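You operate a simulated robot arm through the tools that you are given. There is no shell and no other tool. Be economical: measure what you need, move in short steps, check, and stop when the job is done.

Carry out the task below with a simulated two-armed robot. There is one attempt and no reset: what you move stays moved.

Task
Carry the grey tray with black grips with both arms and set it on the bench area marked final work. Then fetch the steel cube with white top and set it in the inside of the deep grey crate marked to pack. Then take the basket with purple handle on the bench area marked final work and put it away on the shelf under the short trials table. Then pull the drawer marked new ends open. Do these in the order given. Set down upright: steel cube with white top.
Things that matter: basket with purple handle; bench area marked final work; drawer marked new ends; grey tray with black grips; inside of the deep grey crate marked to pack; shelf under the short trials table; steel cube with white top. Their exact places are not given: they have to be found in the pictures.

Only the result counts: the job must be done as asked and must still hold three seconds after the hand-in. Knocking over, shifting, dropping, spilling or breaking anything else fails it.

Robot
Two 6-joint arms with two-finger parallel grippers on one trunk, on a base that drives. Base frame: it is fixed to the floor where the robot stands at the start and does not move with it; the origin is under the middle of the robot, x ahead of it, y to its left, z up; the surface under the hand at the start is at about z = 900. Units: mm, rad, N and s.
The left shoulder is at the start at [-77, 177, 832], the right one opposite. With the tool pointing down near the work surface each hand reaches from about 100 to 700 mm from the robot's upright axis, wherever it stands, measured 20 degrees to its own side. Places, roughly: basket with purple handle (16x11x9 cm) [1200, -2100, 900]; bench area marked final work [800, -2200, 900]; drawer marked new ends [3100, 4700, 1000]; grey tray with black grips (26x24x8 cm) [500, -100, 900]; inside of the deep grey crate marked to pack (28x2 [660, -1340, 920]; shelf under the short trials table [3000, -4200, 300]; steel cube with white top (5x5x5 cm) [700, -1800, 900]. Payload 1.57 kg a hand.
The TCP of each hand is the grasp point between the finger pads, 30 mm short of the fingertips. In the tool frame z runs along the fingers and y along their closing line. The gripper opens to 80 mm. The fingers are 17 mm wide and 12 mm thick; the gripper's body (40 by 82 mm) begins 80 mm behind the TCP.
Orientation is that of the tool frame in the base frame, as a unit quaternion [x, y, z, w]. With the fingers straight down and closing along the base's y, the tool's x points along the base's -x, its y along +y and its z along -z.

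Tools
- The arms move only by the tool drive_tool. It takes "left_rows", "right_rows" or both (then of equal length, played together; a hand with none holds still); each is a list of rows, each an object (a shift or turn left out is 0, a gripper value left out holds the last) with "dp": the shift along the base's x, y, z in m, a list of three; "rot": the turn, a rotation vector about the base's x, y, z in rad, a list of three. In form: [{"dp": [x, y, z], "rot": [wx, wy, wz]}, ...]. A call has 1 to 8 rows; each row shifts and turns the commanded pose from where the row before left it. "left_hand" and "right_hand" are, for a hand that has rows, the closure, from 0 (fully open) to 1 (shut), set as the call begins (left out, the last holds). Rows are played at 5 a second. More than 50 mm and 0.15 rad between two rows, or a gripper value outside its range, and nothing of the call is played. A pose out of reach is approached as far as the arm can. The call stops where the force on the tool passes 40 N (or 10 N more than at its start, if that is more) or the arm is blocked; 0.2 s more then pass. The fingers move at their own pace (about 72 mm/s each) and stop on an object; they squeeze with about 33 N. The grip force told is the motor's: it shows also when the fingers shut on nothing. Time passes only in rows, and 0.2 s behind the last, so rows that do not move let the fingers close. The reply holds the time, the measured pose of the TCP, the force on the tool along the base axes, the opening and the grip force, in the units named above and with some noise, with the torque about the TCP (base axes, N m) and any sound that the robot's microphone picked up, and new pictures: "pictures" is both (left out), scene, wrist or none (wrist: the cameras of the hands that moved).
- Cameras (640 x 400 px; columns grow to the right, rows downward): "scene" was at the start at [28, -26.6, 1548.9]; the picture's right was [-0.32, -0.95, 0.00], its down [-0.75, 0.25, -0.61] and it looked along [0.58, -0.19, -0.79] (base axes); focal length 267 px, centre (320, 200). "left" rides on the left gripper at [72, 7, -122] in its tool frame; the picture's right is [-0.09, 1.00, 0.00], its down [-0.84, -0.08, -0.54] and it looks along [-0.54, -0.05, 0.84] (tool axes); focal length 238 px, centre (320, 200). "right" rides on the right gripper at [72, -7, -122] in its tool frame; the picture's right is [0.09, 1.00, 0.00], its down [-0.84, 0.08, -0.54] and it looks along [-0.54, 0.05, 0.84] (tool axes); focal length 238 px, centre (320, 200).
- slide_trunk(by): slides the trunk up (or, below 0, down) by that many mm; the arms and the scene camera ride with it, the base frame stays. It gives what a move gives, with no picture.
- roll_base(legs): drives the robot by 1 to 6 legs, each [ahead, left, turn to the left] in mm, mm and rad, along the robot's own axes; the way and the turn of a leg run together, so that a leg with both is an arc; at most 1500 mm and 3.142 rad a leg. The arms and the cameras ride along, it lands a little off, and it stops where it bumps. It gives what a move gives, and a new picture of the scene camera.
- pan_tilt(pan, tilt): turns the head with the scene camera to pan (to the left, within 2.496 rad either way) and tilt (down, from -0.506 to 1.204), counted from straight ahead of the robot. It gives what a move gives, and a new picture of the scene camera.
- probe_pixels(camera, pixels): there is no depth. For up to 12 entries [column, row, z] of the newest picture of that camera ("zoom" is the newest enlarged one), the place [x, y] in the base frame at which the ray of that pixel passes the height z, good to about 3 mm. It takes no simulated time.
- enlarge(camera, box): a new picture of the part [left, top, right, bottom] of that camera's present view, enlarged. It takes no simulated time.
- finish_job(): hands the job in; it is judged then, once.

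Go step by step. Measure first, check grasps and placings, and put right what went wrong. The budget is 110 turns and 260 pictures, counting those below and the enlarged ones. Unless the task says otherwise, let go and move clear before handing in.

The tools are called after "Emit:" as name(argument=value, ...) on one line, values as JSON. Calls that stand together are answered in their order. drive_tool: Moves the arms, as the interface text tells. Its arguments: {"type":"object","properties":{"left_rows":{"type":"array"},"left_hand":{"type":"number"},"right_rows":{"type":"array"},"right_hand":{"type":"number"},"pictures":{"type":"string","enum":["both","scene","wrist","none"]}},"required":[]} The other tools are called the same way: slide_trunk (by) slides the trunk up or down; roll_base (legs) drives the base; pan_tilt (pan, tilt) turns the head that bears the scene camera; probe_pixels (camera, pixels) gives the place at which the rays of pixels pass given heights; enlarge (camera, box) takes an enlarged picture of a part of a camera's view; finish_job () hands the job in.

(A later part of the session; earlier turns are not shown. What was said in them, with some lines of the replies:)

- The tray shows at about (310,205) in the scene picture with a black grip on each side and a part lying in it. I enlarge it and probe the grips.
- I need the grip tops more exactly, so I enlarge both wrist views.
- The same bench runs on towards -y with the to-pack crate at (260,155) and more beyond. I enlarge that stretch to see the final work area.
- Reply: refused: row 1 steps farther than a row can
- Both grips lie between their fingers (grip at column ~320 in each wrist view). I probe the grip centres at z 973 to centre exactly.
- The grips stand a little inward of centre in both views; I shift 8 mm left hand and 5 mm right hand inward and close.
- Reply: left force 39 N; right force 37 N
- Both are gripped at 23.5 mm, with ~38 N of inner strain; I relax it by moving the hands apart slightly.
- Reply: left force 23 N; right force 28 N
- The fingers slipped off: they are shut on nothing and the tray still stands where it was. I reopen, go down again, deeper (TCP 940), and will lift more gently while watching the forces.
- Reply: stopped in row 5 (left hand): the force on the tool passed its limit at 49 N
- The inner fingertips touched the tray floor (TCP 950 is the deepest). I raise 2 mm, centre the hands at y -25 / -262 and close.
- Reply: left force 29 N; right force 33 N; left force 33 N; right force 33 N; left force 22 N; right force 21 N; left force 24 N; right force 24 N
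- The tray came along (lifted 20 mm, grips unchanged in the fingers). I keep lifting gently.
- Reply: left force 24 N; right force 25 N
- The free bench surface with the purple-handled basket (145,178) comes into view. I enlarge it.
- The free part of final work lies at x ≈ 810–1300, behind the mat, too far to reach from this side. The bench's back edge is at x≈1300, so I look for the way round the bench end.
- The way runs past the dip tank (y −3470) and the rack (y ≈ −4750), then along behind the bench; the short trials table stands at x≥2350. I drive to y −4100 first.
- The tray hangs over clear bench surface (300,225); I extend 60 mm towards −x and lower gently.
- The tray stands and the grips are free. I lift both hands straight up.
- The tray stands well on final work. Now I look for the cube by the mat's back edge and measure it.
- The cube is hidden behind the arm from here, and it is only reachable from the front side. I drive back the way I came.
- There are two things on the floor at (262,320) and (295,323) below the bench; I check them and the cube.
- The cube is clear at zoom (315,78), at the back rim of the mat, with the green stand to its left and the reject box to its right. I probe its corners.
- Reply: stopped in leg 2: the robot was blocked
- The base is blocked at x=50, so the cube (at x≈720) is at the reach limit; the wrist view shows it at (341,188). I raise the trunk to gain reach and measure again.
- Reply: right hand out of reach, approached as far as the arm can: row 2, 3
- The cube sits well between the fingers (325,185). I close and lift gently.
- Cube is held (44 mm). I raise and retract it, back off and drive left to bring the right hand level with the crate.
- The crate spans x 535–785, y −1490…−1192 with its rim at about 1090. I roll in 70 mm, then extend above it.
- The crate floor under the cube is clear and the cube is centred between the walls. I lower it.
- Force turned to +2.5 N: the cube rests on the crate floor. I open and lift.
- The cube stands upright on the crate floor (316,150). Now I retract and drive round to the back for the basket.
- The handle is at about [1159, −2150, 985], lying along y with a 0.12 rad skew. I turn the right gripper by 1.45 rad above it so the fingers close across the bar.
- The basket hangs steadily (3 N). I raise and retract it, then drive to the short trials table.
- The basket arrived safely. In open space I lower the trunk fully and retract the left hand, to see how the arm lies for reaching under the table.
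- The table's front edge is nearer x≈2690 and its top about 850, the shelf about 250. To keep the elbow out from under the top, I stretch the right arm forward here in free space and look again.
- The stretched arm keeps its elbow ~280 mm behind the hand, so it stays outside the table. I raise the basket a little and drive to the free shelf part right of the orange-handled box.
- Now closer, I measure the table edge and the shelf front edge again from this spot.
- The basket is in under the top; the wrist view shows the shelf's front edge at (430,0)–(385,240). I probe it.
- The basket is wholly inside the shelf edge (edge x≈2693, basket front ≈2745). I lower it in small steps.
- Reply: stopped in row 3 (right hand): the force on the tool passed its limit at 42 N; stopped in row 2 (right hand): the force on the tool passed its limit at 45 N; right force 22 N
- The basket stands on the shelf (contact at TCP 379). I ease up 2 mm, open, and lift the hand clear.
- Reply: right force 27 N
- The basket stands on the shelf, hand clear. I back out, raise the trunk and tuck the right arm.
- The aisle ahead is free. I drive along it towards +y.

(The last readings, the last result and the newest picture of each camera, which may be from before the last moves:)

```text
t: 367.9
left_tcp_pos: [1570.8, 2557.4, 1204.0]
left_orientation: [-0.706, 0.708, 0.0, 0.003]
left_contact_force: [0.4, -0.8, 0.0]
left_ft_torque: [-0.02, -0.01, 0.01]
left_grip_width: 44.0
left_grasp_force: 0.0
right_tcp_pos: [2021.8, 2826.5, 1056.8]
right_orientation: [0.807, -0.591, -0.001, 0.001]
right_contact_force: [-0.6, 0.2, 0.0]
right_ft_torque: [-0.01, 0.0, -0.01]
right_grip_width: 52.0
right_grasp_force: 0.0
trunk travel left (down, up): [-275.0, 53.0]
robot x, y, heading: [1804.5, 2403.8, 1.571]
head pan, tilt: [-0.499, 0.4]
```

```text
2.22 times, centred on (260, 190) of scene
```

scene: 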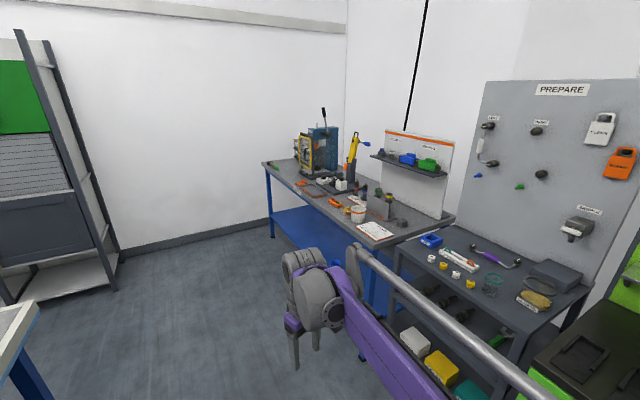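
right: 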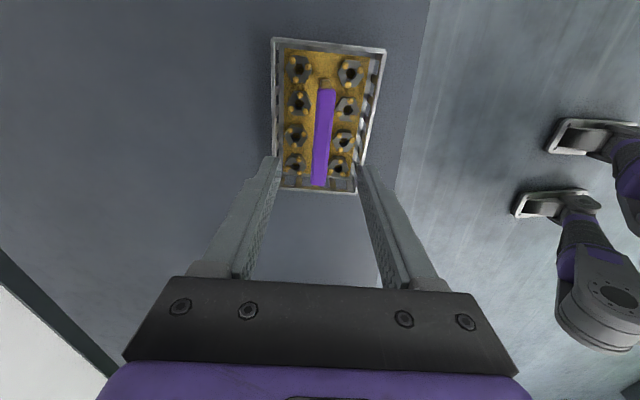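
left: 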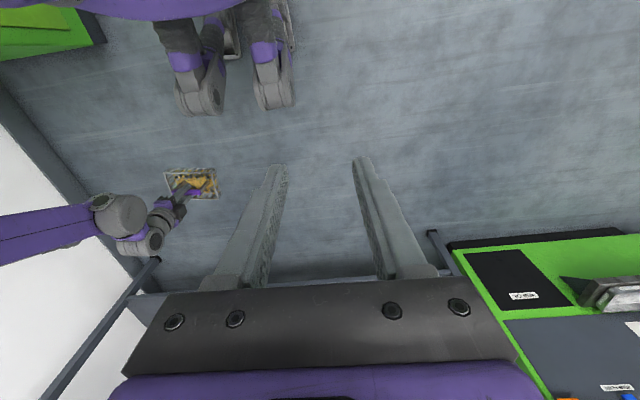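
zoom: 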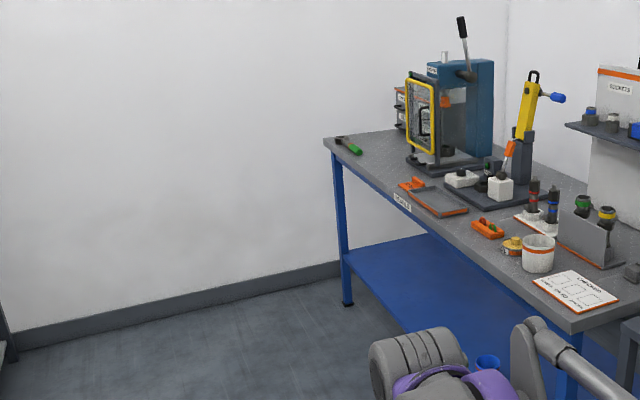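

A small stack of drawers shows behind the blue press at zoom (400,108). I drive nearer and look.

Emit:
roll_base(legs=[[1300, 0, 0], [300, 0, -0.8]])

Emit:
pan_tilt(pan=-0.2, tilt=0.45)

Emit:
enlarge(camera="scene", box=[180, 60, 440, 240])

```text
t: 376.5
left_tcp_pos: [1816.3, 4280.7, 1203.4]
left_orientation: [-0.408, 0.913, -0.001, 0.003]
left_contact_force: [-0.3, -0.1, 0.3]
left_ft_torque: [-0.02, -0.01, -0.02]
left_grip_width: 43.9
left_grasp_force: 0.0
right_tcp_pos: [2331.5, 4181.6, 1057.3]
right_orientation: [-0.544, 0.839, 0.001, -0.001]
right_contact_force: [0.3, 0.3, -0.5]
right_ft_torque: [0.0, 0.02, -0.02]
right_grip_width: 52.0
right_grasp_force: 0.0
trunk travel left (down, up): [-275.0, 53.0]
robot x, y, heading: [1889.1, 4015.2, 0.84]
head pan, tilt: [-0.499, 0.4]
```

scene: 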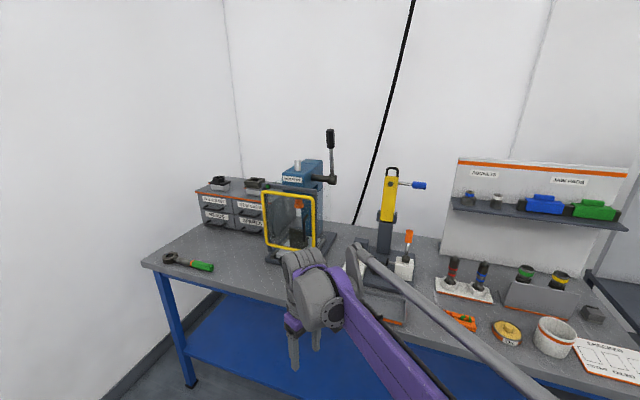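

```text
t: 377.3
left_tcp_pos: [1815.7, 4280.5, 1204.8]
left_orientation: [-0.408, 0.913, -0.001, 0.002]
left_contact_force: [-0.1, -0.1, 0.7]
left_ft_torque: [0.03, 0.02, 0.01]
left_grip_width: 44.2
left_grasp_force: 0.2
right_tcp_pos: [2332.0, 4181.6, 1057.3]
right_orientation: [-0.544, 0.839, 0.001, 0.0]
right_contact_force: [-1.3, 0.0, 0.4]
right_ft_torque: [0.0, 0.01, 0.01]
right_grip_width: 51.9
right_grasp_force: 0.1
trunk travel left (down, up): [-275.0, 53.0]
robot x, y, heading: [1888.9, 4012.1, 0.836]
head pan, tilt: [-0.201, 0.45]
```

scene: 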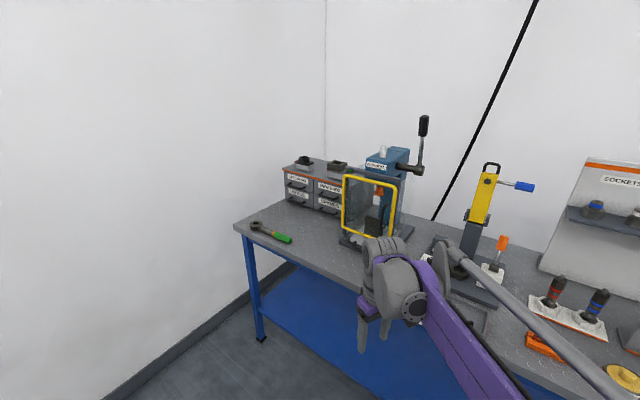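

```text
2.22 times, centred on (310, 150) of scene
```

zoom: 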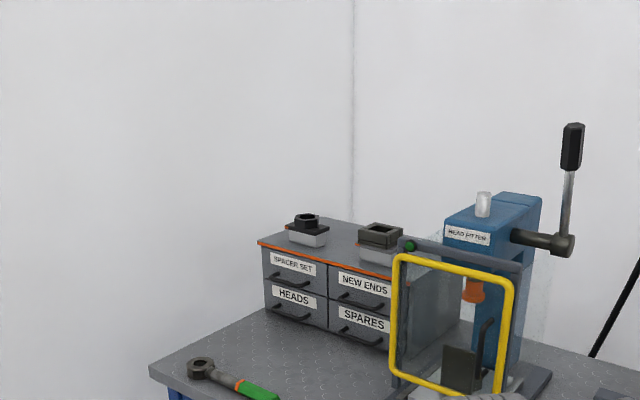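

The drawer unit shows "NEW ENDS" at the top right (zoom 365,285) with a dark bar handle. I probe it and the bench.

Emit:
probe_pixels(camera="zoom", pixels=[[338, 295, 1000], [385, 308, 1000], [338, 295, 980], [385, 308, 980], [328, 332, 900], [265, 308, 900], [392, 352, 900], [150, 368, 900], [395, 385, 900], [328, 268, 1040], [258, 242, 1040], [525, 400, 900]])

Emit:
enlarge(camera="scene", box=[270, 140, 370, 220])

```text
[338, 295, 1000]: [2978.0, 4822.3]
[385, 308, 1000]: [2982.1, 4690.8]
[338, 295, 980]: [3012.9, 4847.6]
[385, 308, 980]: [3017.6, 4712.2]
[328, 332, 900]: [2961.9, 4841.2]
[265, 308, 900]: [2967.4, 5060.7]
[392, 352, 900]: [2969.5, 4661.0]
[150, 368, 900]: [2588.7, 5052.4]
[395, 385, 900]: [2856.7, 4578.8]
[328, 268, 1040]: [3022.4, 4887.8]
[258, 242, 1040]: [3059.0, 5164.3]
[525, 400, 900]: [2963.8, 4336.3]
```

```text
5.00 times, centred on (320, 180) of scene
```

zoom: 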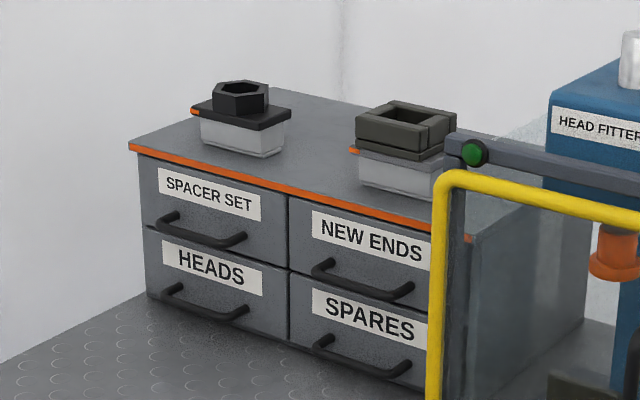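

The handle is at about x 2937, y 4745, z 1015; the bench front is x≈2590 and the yellow guard lies to the right of it. I take up heading 0 at y≈4545 to use the left hand.

Emit:
roll_base(legs=[[0, 0, -0.838], [0, 530, 0]])

Emit:
drive_tool(left_rows=[{"dp": [0.03, 0, -0.02], "rot": [0.0864, -0.0864, -0.0864]}, {"dp": [0.03, 0, -0.02], "rot": [0.0864, -0.0864, -0.0864]}, {"dp": [0.03, 0, -0.02], "rot": [0.0864, -0.0864, -0.0864]}, {"dp": [0.03, 0, -0.02], "rot": [0.0864, -0.0864, -0.0864]}, {"dp": [0.03, 0, -0.02], "rot": [0.0864, -0.0864, -0.0864]}, {"dp": [0.03, 0, -0.02], "rot": [0.0864, -0.0864, -0.0864]}, {"dp": [0.03, 0, -0.02], "rot": [0.0864, -0.0864, -0.0864]}], right_rows=[{"dp": [-0.03, 0, 0]}, {"dp": [-0.03, 0, 0]}, {"dp": [-0.03, 0, 0]}, {"dp": [-0.03, 0, 0]}, {"dp": [-0.03, 0, 0]}, {"dp": [-0.03, 0, 0]}, {"dp": [-0.03, 0, 0]}], pictures="none")

Emit:
drive_tool(left_rows=[{"dp": [0.03, 0, 0], "rot": [0.0864, -0.0864, -0.0864]}, {"dp": [0.03, 0, 0], "rot": [0.0864, -0.0864, -0.0864]}, {"dp": [0.03, 0, 0], "rot": [0.0864, -0.0864, -0.0864]}, {"dp": [0.03, 0, 0], "rot": [0.0864, -0.0864, -0.0864]}, {"dp": [0.03, 0, 0], "rot": [0.0864, -0.0864, -0.0864]}, {"dp": [0.03, 0, 0], "rot": [0.0864, -0.0864, -0.0864]}, {"dp": [0.03, 0, 0], "rot": [0.0864, -0.0864, -0.0864]}, {"dp": [0, 0, 0]}], pictures="both")

```text
t: 384.7
left_tcp_pos: [2054.3, 4773.6, 1203.5]
left_orientation: [0.009, 1.0, -0.002, 0.001]
left_contact_force: [1.3, 0.3, 0.5]
left_ft_torque: [-0.01, -0.02, -0.01]
left_grip_width: 44.0
left_grasp_force: 0.1
right_tcp_pos: [2317.6, 4318.7, 1057.4]
right_orientation: [-0.147, 0.989, 0.001, 0.0]
right_contact_force: [0.2, 0.6, -0.1]
right_ft_torque: [0.04, -0.01, -0.01]
right_grip_width: 52.3
right_grasp_force: 0.0
trunk travel left (down, up): [-275.0, 53.0]
robot x, y, heading: [1895.1, 4545.2, -0.018]
head pan, tilt: [-0.201, 0.45]
```

scene: 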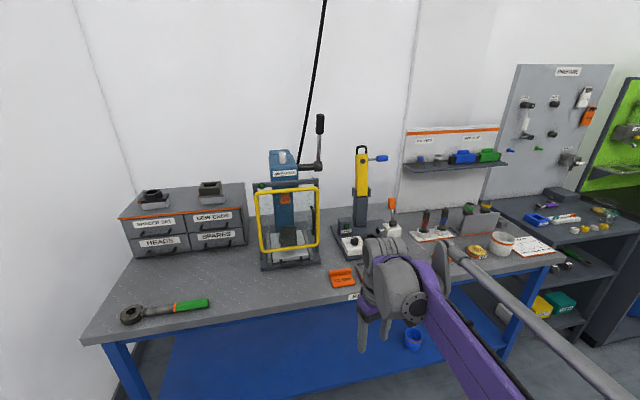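

```text
t: 386.3
left_tcp_pos: [2265.4, 4775.5, 1064.7]
left_orientation: [0.296, 0.863, 0.291, 0.289]
left_contact_force: [0.4, 0.1, 0.1]
left_ft_torque: [-0.03, -0.03, 0.03]
left_grip_width: 44.1
left_grasp_force: 0.0
right_tcp_pos: [2104.9, 4318.7, 1057.4]
right_orientation: [-0.147, 0.989, 0.0, 0.0]
right_contact_force: [0.4, 0.1, -0.4]
right_ft_torque: [-0.01, -0.02, 0.04]
right_grip_width: 52.2
right_grasp_force: 0.0
trunk travel left (down, up): [-275.0, 53.0]
robot x, y, heading: [1897.7, 4541.5, -0.019]
head pan, tilt: [-0.201, 0.45]
```

```text
t: 388.1
left_tcp_pos: [2448.3, 4764.3, 1066.8]
left_orientation: [0.476, 0.559, 0.492, 0.468]
left_contact_force: [0.4, 0.3, -0.2]
left_ft_torque: [0.01, -0.01, 0.01]
left_grip_width: 44.0
left_grasp_force: 0.0
left hand out of reach, approached as far as the arm can: row 6, 7
right_tcp_pos: [2104.6, 4318.8, 1057.4]
right_orientation: [-0.147, 0.989, 0.001, -0.001]
right_contact_force: [0.2, 1.1, -0.2]
right_ft_torque: [0.0, 0.0, 0.0]
right_grip_width: 51.9
right_grasp_force: 0.0
trunk travel left (down, up): [-275.0, 53.0]
robot x, y, heading: [1896.2, 4545.2, -0.014]
head pan, tilt: [-0.201, 0.45]
```

scene: 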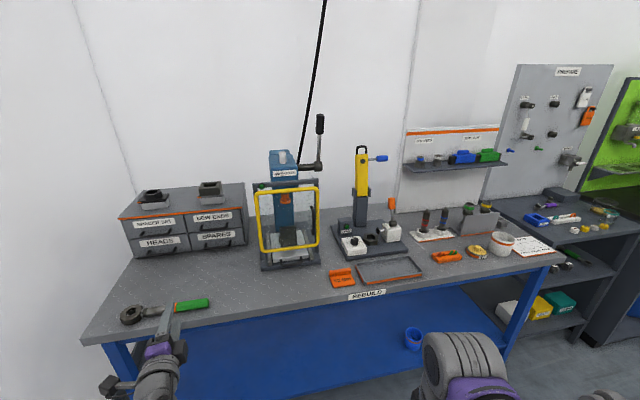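
left: 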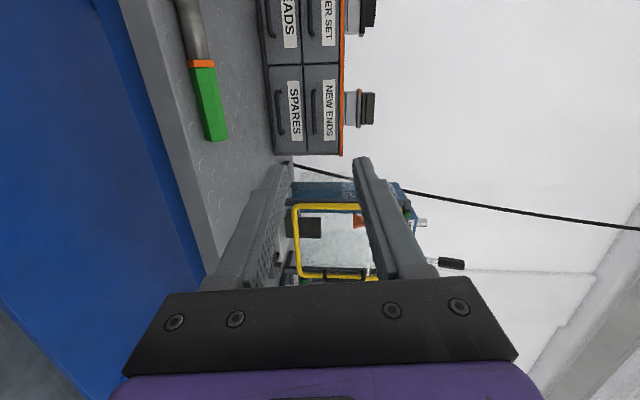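

The gripper now points forward with its fingers closing vertically (6° off, good enough), and "NEW ENDS" shows at (325,110) in its view. I roll the base forward 380 mm and look again.

Emit:
roll_base(legs=[[380, 0, 0.015]])

Emit:
drive_tool(left_rows=[{"dp": [0, 0, 0]}], left_hand=0.4, pictures="wrist")

Emit:
enlarge(camera="left", box=[200, 0, 440, 200])

```text
t: 390.5
left_tcp_pos: [2818.6, 4756.9, 1065.7]
left_orientation: [0.477, 0.559, 0.491, 0.469]
left_contact_force: [-0.1, 0.4, 0.7]
left_ft_torque: [-0.04, 0.01, 0.0]
left_grip_width: 44.1
left_grasp_force: 0.1
right_tcp_pos: [2475.5, 4311.3, 1058.8]
right_orientation: [-0.146, 0.989, 0.001, 0.0]
right_contact_force: [0.5, 0.3, 0.7]
right_ft_torque: [0.0, 0.0, 0.02]
right_grip_width: 52.2
right_grasp_force: 0.0
trunk travel left (down, up): [-275.0, 53.0]
robot x, y, heading: [2270.4, 4535.3, -0.019]
head pan, tilt: [-0.201, 0.45]
```

scene: 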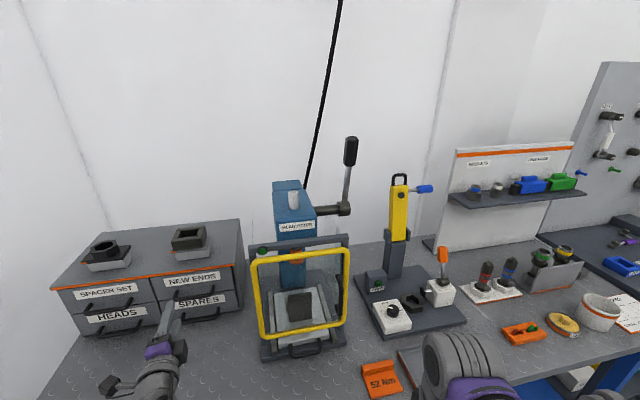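

```text
t: 390.9
left_tcp_pos: [2818.6, 4756.7, 1067.3]
left_orientation: [0.477, 0.557, 0.492, 0.469]
left_contact_force: [0.1, -0.6, 0.3]
left_ft_torque: [0.01, -0.02, -0.01]
left_grip_width: 48.0
left_grasp_force: 0.1
right_tcp_pos: [2475.1, 4312.8, 1057.7]
right_orientation: [-0.147, 0.989, 0.0, 0.0]
right_contact_force: [0.0, -1.0, -0.1]
right_ft_torque: [-0.01, -0.01, -0.01]
right_grip_width: 52.2
right_grasp_force: 0.1
trunk travel left (down, up): [-275.0, 53.0]
robot x, y, heading: [2270.7, 4538.1, -0.016]
head pan, tilt: [-0.201, 0.45]
```

left: 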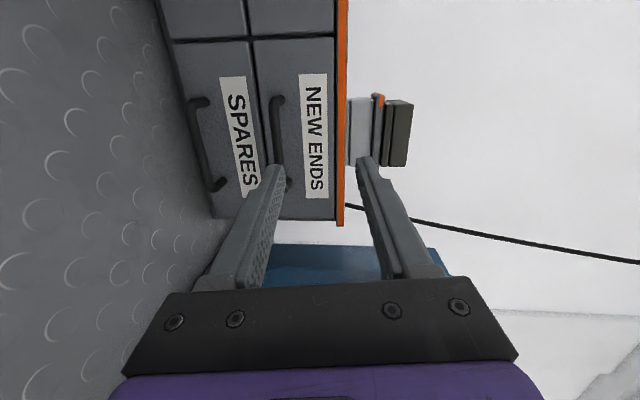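

```text
2.00 times, centred on (320, 100) of left
```

zoom: 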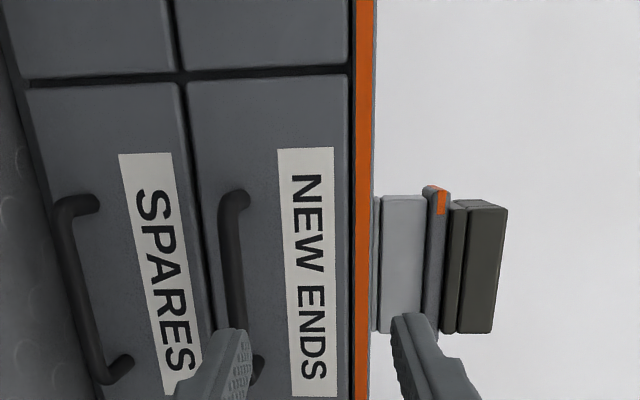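

The new-ends handle works out at y 4708–4799, z≈1021, x≈2935. I lower to that height and advance half way.

Emit:
drive_tool(left_rows=[{"dp": [0, 0, -0.02]}, {"dp": [0, -0.003, -0.025]}, {"dp": [0.02, 0, 0]}, {"dp": [0.02, 0, 0]}, {"dp": [0, 0, 0]}], pictures="both")

Emit:
enlarge(camera="left", box=[180, 60, 440, 260])

```text
t: 392.1
left_tcp_pos: [2858.7, 4753.1, 1020.7]
left_orientation: [0.477, 0.558, 0.492, 0.468]
left_contact_force: [0.5, 0.0, 0.0]
left_ft_torque: [-0.02, -0.02, -0.02]
left_grip_width: 48.2
left_grasp_force: 0.1
right_tcp_pos: [2475.8, 4312.3, 1056.8]
right_orientation: [-0.146, 0.989, 0.002, 0.0]
right_contact_force: [-0.8, 0.5, 0.2]
right_ft_torque: [0.01, -0.02, -0.01]
right_grip_width: 52.1
right_grasp_force: 0.0
trunk travel left (down, up): [-275.0, 53.0]
robot x, y, heading: [2266.5, 4536.3, -0.021]
head pan, tilt: [-0.201, 0.45]
```

scene: 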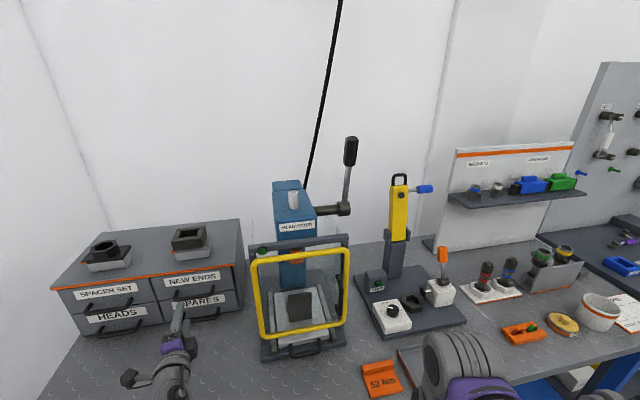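
left: 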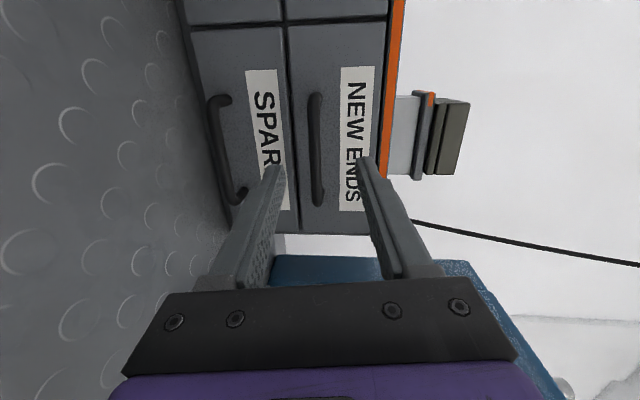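

```text
2.00 times, centred on (310, 160) of left
```

zoom: 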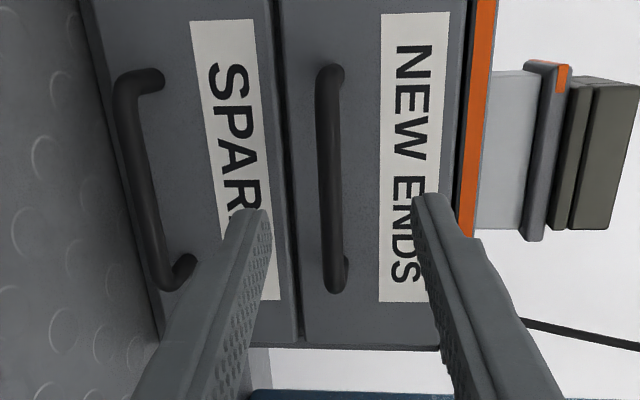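

Emit:
drive_tool(left_rows=[{"dp": [0.01, 0, -0.01]}, {"dp": [0.015, 0, 0]}, {"dp": [0.01, 0, 0]}, {"dp": [0, 0, 0]}], pictures="wrist")

Emit:
enlarge(camera="left", box=[180, 60, 440, 260])

```text
t: 393.1
left_tcp_pos: [2893.3, 4753.9, 1011.3]
left_orientation: [0.476, 0.559, 0.491, 0.469]
left_contact_force: [-0.2, -0.5, 1.1]
left_ft_torque: [-0.02, -0.02, 0.0]
left_grip_width: 47.8
left_grasp_force: 0.0
right_tcp_pos: [2476.7, 4313.5, 1057.3]
right_orientation: [-0.146, 0.989, 0.0, 0.0]
right_contact_force: [0.1, 0.7, -0.6]
right_ft_torque: [0.0, -0.02, 0.02]
right_grip_width: 52.0
right_grasp_force: 0.1
trunk travel left (down, up): [-275.0, 53.0]
robot x, y, heading: [2264.9, 4538.4, -0.022]
head pan, tilt: [-0.201, 0.45]
```

left: 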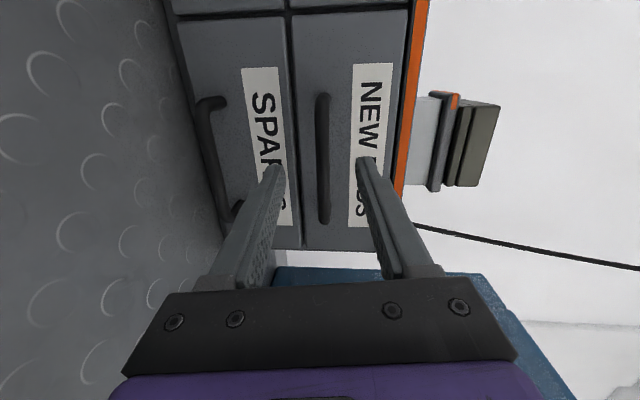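

```text
2.00 times, centred on (310, 160) of left
```

zoom: 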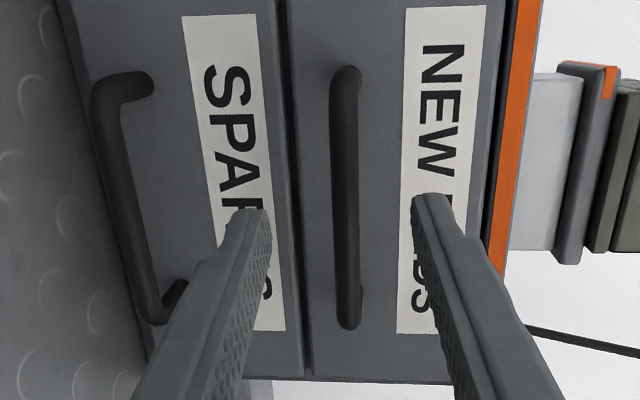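

The handle is centred between the fingers (zoom 345 vs fingertips 262/425). Its growth in the picture says it is still ~110 mm ahead; I advance 60 mm and check.

Emit:
drive_tool(left_rows=[{"dp": [0.015, 0, 0]}, {"dp": [0.015, 0, 0]}, {"dp": [0.015, 0, 0]}, {"dp": [0.015, 0, 0]}, {"dp": [0, 0, 0]}], pictures="both")

Emit:
enlarge(camera="left", box=[180, 60, 440, 260])

```text
t: 394.3
left_tcp_pos: [2947.6, 4755.5, 1014.5]
left_orientation: [0.476, 0.558, 0.492, 0.469]
left_contact_force: [-30.5, -1.2, -2.2]
left_ft_torque: [0.06, -0.8, -0.13]
left_grip_width: 44.2
left_grasp_force: 0.0
right_tcp_pos: [2473.1, 4312.5, 1058.6]
right_orientation: [-0.146, 0.989, 0.001, 0.002]
right_contact_force: [-0.1, -0.3, -0.6]
right_ft_torque: [-0.01, 0.0, 0.01]
right_grip_width: 51.7
right_grasp_force: 0.1
trunk travel left (down, up): [-275.0, 53.0]
robot x, y, heading: [2270.0, 4537.9, -0.016]
head pan, tilt: [-0.201, 0.45]
```

scene: 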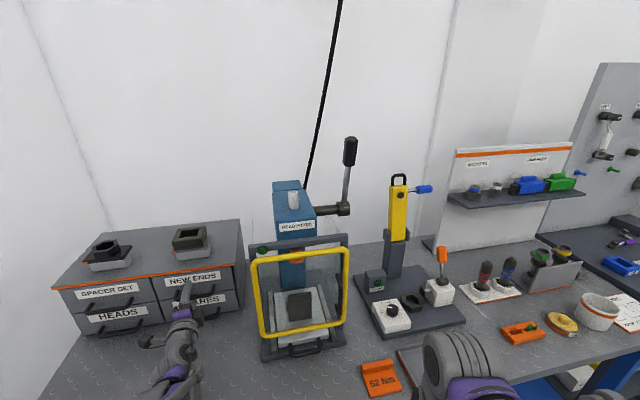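
left: 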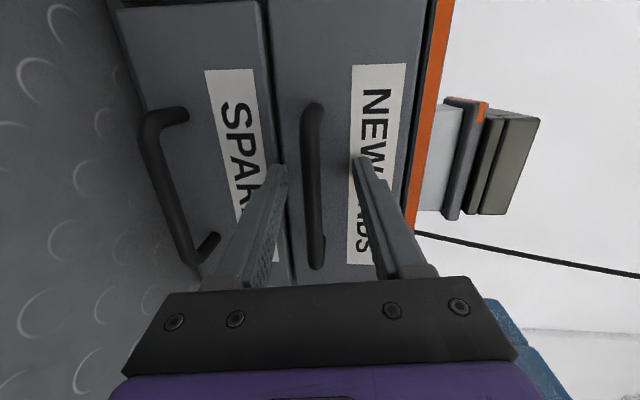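

```text
2.00 times, centred on (310, 160) of left
```

zoom: 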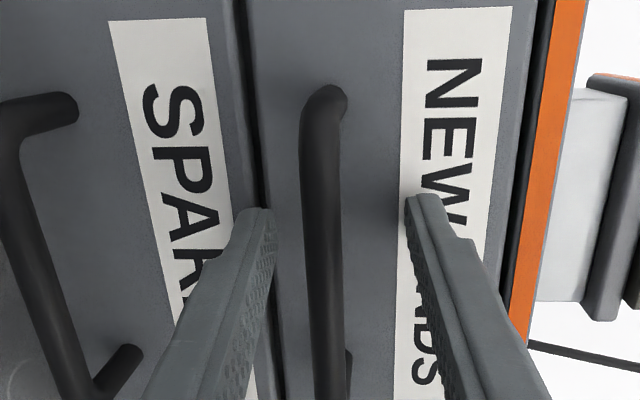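

The fingertips touched the drawer face (−30 N) with the bar between the fingers. I back off 6 mm and close on the bar.

Emit:
drive_tool(left_rows=[{"dp": [-0.008, 0, -0.003]}, {"dp": [-0.003, 0, 0]}, {"dp": [0, 0, 0]}], pictures="none")

Emit:
drive_tool(left_rows=[{"dp": [0, 0, 0]}, {"dp": [0, 0, 0]}, {"dp": [0, 0, 0]}, {"dp": [0, 0, 0]}], left_hand=1, pictures="wrist")

```text
t: 395.1
left_tcp_pos: [2941.0, 4755.6, 1009.0]
left_orientation: [0.478, 0.557, 0.491, 0.469]
left_contact_force: [0.2, 0.7, 1.1]
left_ft_torque: [0.0, 0.01, 0.05]
left_grip_width: 48.2
left_grasp_force: 0.0
right_tcp_pos: [2476.0, 4312.4, 1056.8]
right_orientation: [-0.146, 0.989, 0.0, 0.0]
right_contact_force: [0.8, 0.0, -0.2]
right_ft_torque: [0.0, 0.0, 0.01]
right_grip_width: 52.0
right_grasp_force: 0.1
trunk travel left (down, up): [-275.0, 53.0]
robot x, y, heading: [2269.5, 4535.5, -0.018]
head pan, tilt: [-0.201, 0.45]
```

```text
t: 396.1
left_tcp_pos: [2941.5, 4755.6, 1011.3]
left_orientation: [0.477, 0.558, 0.492, 0.469]
left_contact_force: [3.2, 1.8, 16.5]
left_ft_torque: [0.59, -0.04, 0.04]
left_grip_width: 11.7
left_grasp_force: 29.1
right_tcp_pos: [2475.2, 4312.1, 1058.2]
right_orientation: [-0.146, 0.989, 0.001, 0.001]
right_contact_force: [-0.1, 0.3, 0.7]
right_ft_torque: [-0.02, 0.01, -0.01]
right_grip_width: 52.0
right_grasp_force: 0.1
trunk travel left (down, up): [-275.0, 53.0]
robot x, y, heading: [2269.2, 4533.8, -0.016]
head pan, tilt: [-0.201, 0.45]
```

left: 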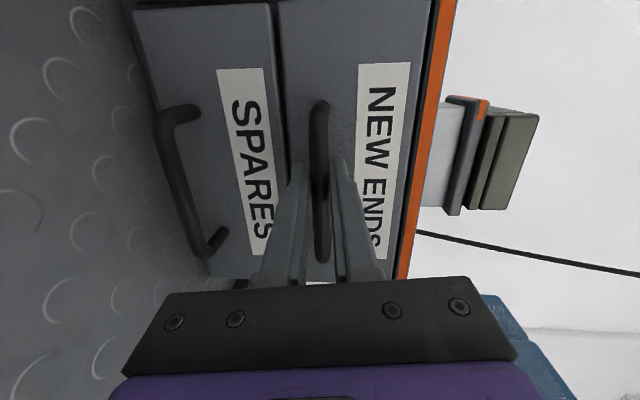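

The bar is gripped (11.7 mm). I pull straight back.

Emit:
drive_tool(left_rows=[{"dp": [-0.005, 0, 0.001]}, {"dp": [-0.01, 0, 0]}, {"dp": [-0.012, 0, 0]}, {"dp": [-0.012, 0, 0]}, {"dp": [-0.012, 0, 0]}, {"dp": [-0.012, 0, 0]}, {"dp": [-0.012, 0, 0]}, {"dp": [0, 0, 0]}], pictures="both")

```text
t: 397.9
left_tcp_pos: [2867.3, 4755.3, 1009.7]
left_orientation: [0.476, 0.559, 0.491, 0.469]
left_contact_force: [-2.2, 7.0, -2.3]
left_ft_torque: [0.54, -0.01, 0.29]
left_grip_width: 11.4
left_grasp_force: 29.4
right_tcp_pos: [2475.8, 4312.6, 1057.0]
right_orientation: [-0.145, 0.989, 0.0, -0.001]
right_contact_force: [-0.1, -0.4, -0.2]
right_ft_torque: [-0.01, -0.01, 0.03]
right_grip_width: 52.1
right_grasp_force: 0.0
trunk travel left (down, up): [-275.0, 53.0]
robot x, y, heading: [2267.2, 4537.0, -0.021]
head pan, tilt: [-0.201, 0.45]
```

scene: 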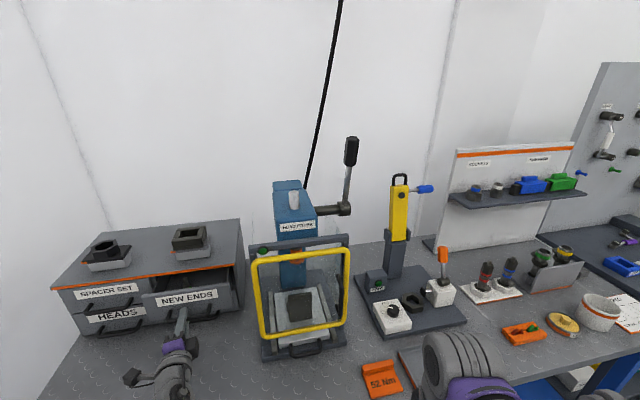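
left: 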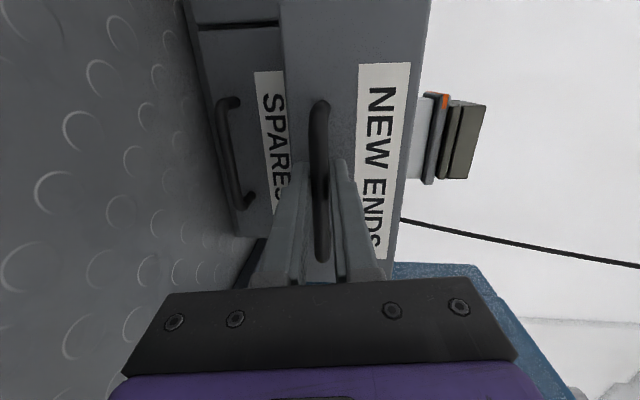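

The drawer comes out smoothly (75 mm so far). I pull further, watching for its stop.

Emit:
drive_tool(left_rows=[{"dp": [-0.01, 0, 0]}, {"dp": [-0.01, 0, 0]}, {"dp": [-0.01, 0, 0]}, {"dp": [-0.01, 0, 0]}, {"dp": [-0.01, 0, 0]}, {"dp": [-0.01, 0, 0]}, {"dp": [0, 0, 0]}], pictures="scene")

Emit:
enlarge(camera="scene", box=[40, 200, 260, 380])

```text
t: 399.5
left_tcp_pos: [2806.3, 4754.7, 1010.6]
left_orientation: [0.475, 0.558, 0.492, 0.469]
left_contact_force: [-1.4, 6.7, 0.6]
left_ft_torque: [0.55, 0.01, 0.27]
left_grip_width: 11.6
left_grasp_force: 29.3
right_tcp_pos: [2476.3, 4313.3, 1058.6]
right_orientation: [-0.146, 0.989, -0.001, 0.0]
right_contact_force: [-0.4, 0.6, -0.2]
right_ft_torque: [0.04, -0.02, -0.02]
right_grip_width: 51.7
right_grasp_force: 0.1
trunk travel left (down, up): [-275.0, 53.0]
robot x, y, heading: [2269.3, 4537.8, -0.019]
head pan, tilt: [-0.201, 0.45]
```

scene: 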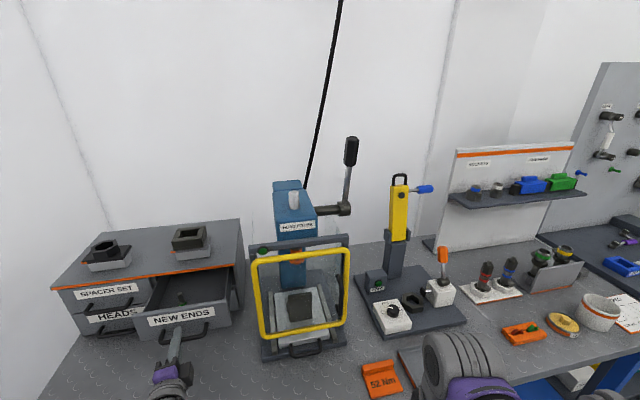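

```text
2.22 times, centred on (150, 290) of scene
```

zoom: 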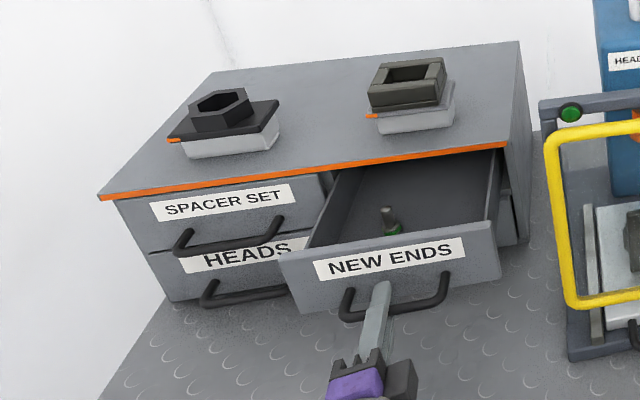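

Emit:
drive_tool(left_rows=[{"dp": [-0.006, 0, 0]}, {"dp": [-0.006, 0, 0]}, {"dp": [-0.006, 0, 0]}, {"dp": [-0.006, 0, 0]}, {"dp": [-0.006, 0, 0]}, {"dp": [0, 0, 0]}], pictures="none")

```text
t: 400.9
left_tcp_pos: [2778.5, 4754.4, 1009.8]
left_orientation: [0.475, 0.559, 0.492, 0.469]
left_contact_force: [-0.4, 7.3, 10.2]
left_ft_torque: [0.53, -0.05, 0.19]
left_grip_width: 11.4
left_grasp_force: 28.9
right_tcp_pos: [2475.8, 4312.2, 1057.8]
right_orientation: [-0.146, 0.989, 0.0, 0.0]
right_contact_force: [-0.3, 0.2, -0.1]
right_ft_torque: [0.02, 0.02, 0.0]
right_grip_width: 52.2
right_grasp_force: 0.0
trunk travel left (down, up): [-275.0, 53.0]
robot x, y, heading: [2269.4, 4538.9, -0.015]
head pan, tilt: [-0.201, 0.45]
```

Emit:
drive_tool(left_rows=[{"dp": [-0.005, 0, 0]}, {"dp": [-0.005, 0, 0]}, {"dp": [-0.005, 0, 0]}, {"dp": [0, 0, 0]}], pictures="scene")

Emit:
enlarge(camera="scene", box=[40, 200, 260, 380])

```text
t: 401.9
left_tcp_pos: [2761.4, 4755.1, 1010.4]
left_orientation: [0.476, 0.558, 0.492, 0.469]
left_contact_force: [-0.4, 12.1, 17.0]
left_ft_torque: [0.52, -0.07, 0.02]
left_grip_width: 11.4
left_grasp_force: 29.1
right_tcp_pos: [2474.5, 4313.5, 1058.7]
right_orientation: [-0.146, 0.989, 0.0, 0.001]
right_contact_force: [0.3, 0.7, -0.1]
right_ft_torque: [0.01, 0.01, 0.02]
right_grip_width: 52.1
right_grasp_force: 0.1
trunk travel left (down, up): [-275.0, 53.0]
robot x, y, heading: [2269.9, 4537.8, -0.019]
head pan, tilt: [-0.201, 0.45]
```

scene: 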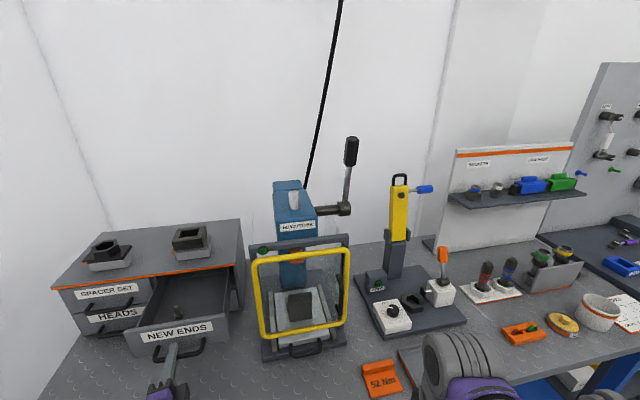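

```text
2.22 times, centred on (150, 290) of scene
```

zoom: 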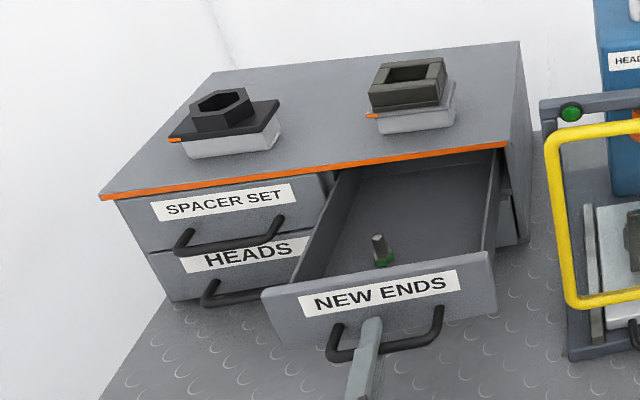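

The drawer is open by 180 mm. I open the fingers and back away straight.

Emit:
drive_tool(left_rows=[{"dp": [0, 0, 0]}, {"dp": [0, 0, 0]}, {"dp": [0, 0, 0]}], left_hand=0.4, pictures="none")

Emit:
drive_tool(left_rows=[{"dp": [-0.01, 0, 0]}, {"dp": [-0.015, 0, 0]}, {"dp": [-0.015, 0, 0]}], pictures="wrist")

Emit:
roll_base(legs=[[-350, 0, 0]])

```text
t: 402.7
left_tcp_pos: [2764.2, 4753.9, 1009.5]
left_orientation: [0.477, 0.559, 0.491, 0.468]
left_contact_force: [-0.2, -0.7, -0.5]
left_ft_torque: [0.0, 0.02, 0.01]
left_grip_width: 47.8
left_grasp_force: 0.0
right_tcp_pos: [2475.2, 4312.1, 1057.3]
right_orientation: [-0.146, 0.989, 0.0, 0.0]
right_contact_force: [-0.1, 0.1, 0.5]
right_ft_torque: [-0.04, 0.0, 0.06]
right_grip_width: 51.9
right_grasp_force: 0.1
trunk travel left (down, up): [-275.0, 53.0]
robot x, y, heading: [2267.6, 4537.5, -0.014]
head pan, tilt: [-0.201, 0.45]
```

```text
t: 403.5
left_tcp_pos: [2720.4, 4754.2, 1009.8]
left_orientation: [0.477, 0.558, 0.492, 0.469]
left_contact_force: [0.0, 0.8, -0.4]
left_ft_torque: [0.0, 0.01, -0.01]
left_grip_width: 47.9
left_grasp_force: 0.1
right_tcp_pos: [2475.9, 4312.1, 1058.2]
right_orientation: [-0.146, 0.989, 0.001, 0.0]
right_contact_force: [-0.1, 0.3, -0.1]
right_ft_torque: [0.0, -0.01, -0.02]
right_grip_width: 51.9
right_grasp_force: 0.0
trunk travel left (down, up): [-275.0, 53.0]
robot x, y, heading: [2269.4, 4538.8, -0.017]
head pan, tilt: [-0.201, 0.45]
```

left: 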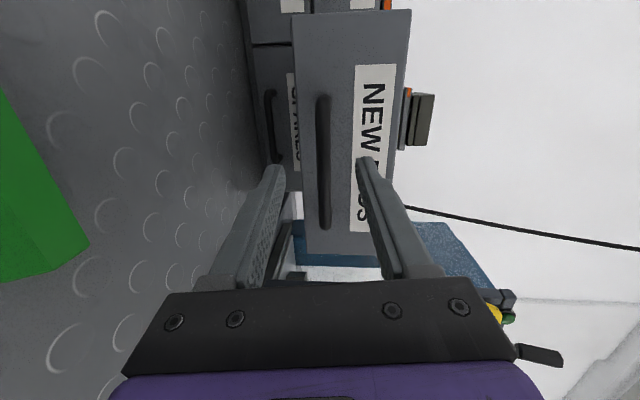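

```text
t: 405.7
left_tcp_pos: [2380.2, 4760.3, 1010.8]
left_orientation: [0.477, 0.558, 0.491, 0.468]
left_contact_force: [0.3, 0.6, 0.5]
left_ft_torque: [0.0, 0.04, 0.01]
left_grip_width: 48.0
left_grasp_force: 0.0
right_tcp_pos: [2133.5, 4319.2, 1057.5]
right_orientation: [-0.146, 0.989, 0.001, 0.0]
right_contact_force: [0.8, 0.6, 0.1]
right_ft_torque: [-0.02, 0.02, -0.01]
right_grip_width: 52.0
right_grasp_force: 0.1
trunk travel left (down, up): [-275.0, 53.0]
robot x, y, heading: [1927.7, 4546.2, -0.022]
head pan, tilt: [-0.201, 0.45]
```

scene: 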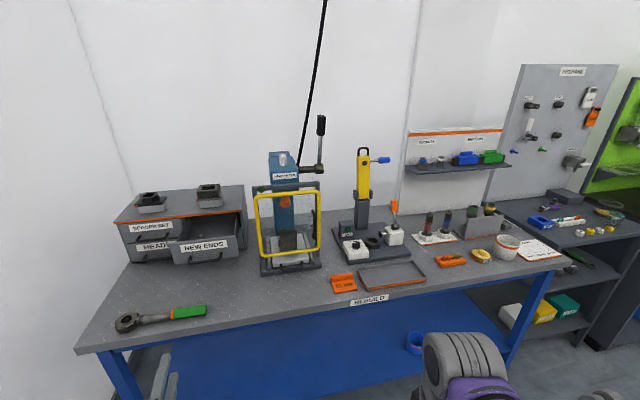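

The new-ends drawer stays open at (205,245), nothing around it has moved, and both hands are clear. I hand the job in.

Emit:
finish_job()

```text
The job is handed in.
```

I did all four steps in order and handed the job in; no verdict has come back. The one slip was the first tray lift, when the fingers came off the grips. The tray did not move, and the second grip held.

- **Tray:** it stands on the final work area, on the clear part behind the tool mat.
- **Steel cube:** it stands upright, white top up, on the floor of the "to pack" crate.
- **Basket:** it stands on the shelf under the short trials table, fully inside the front edge.
- **Drawer:** "new ends" is open by about 180 mm, and both hands are clear of it.
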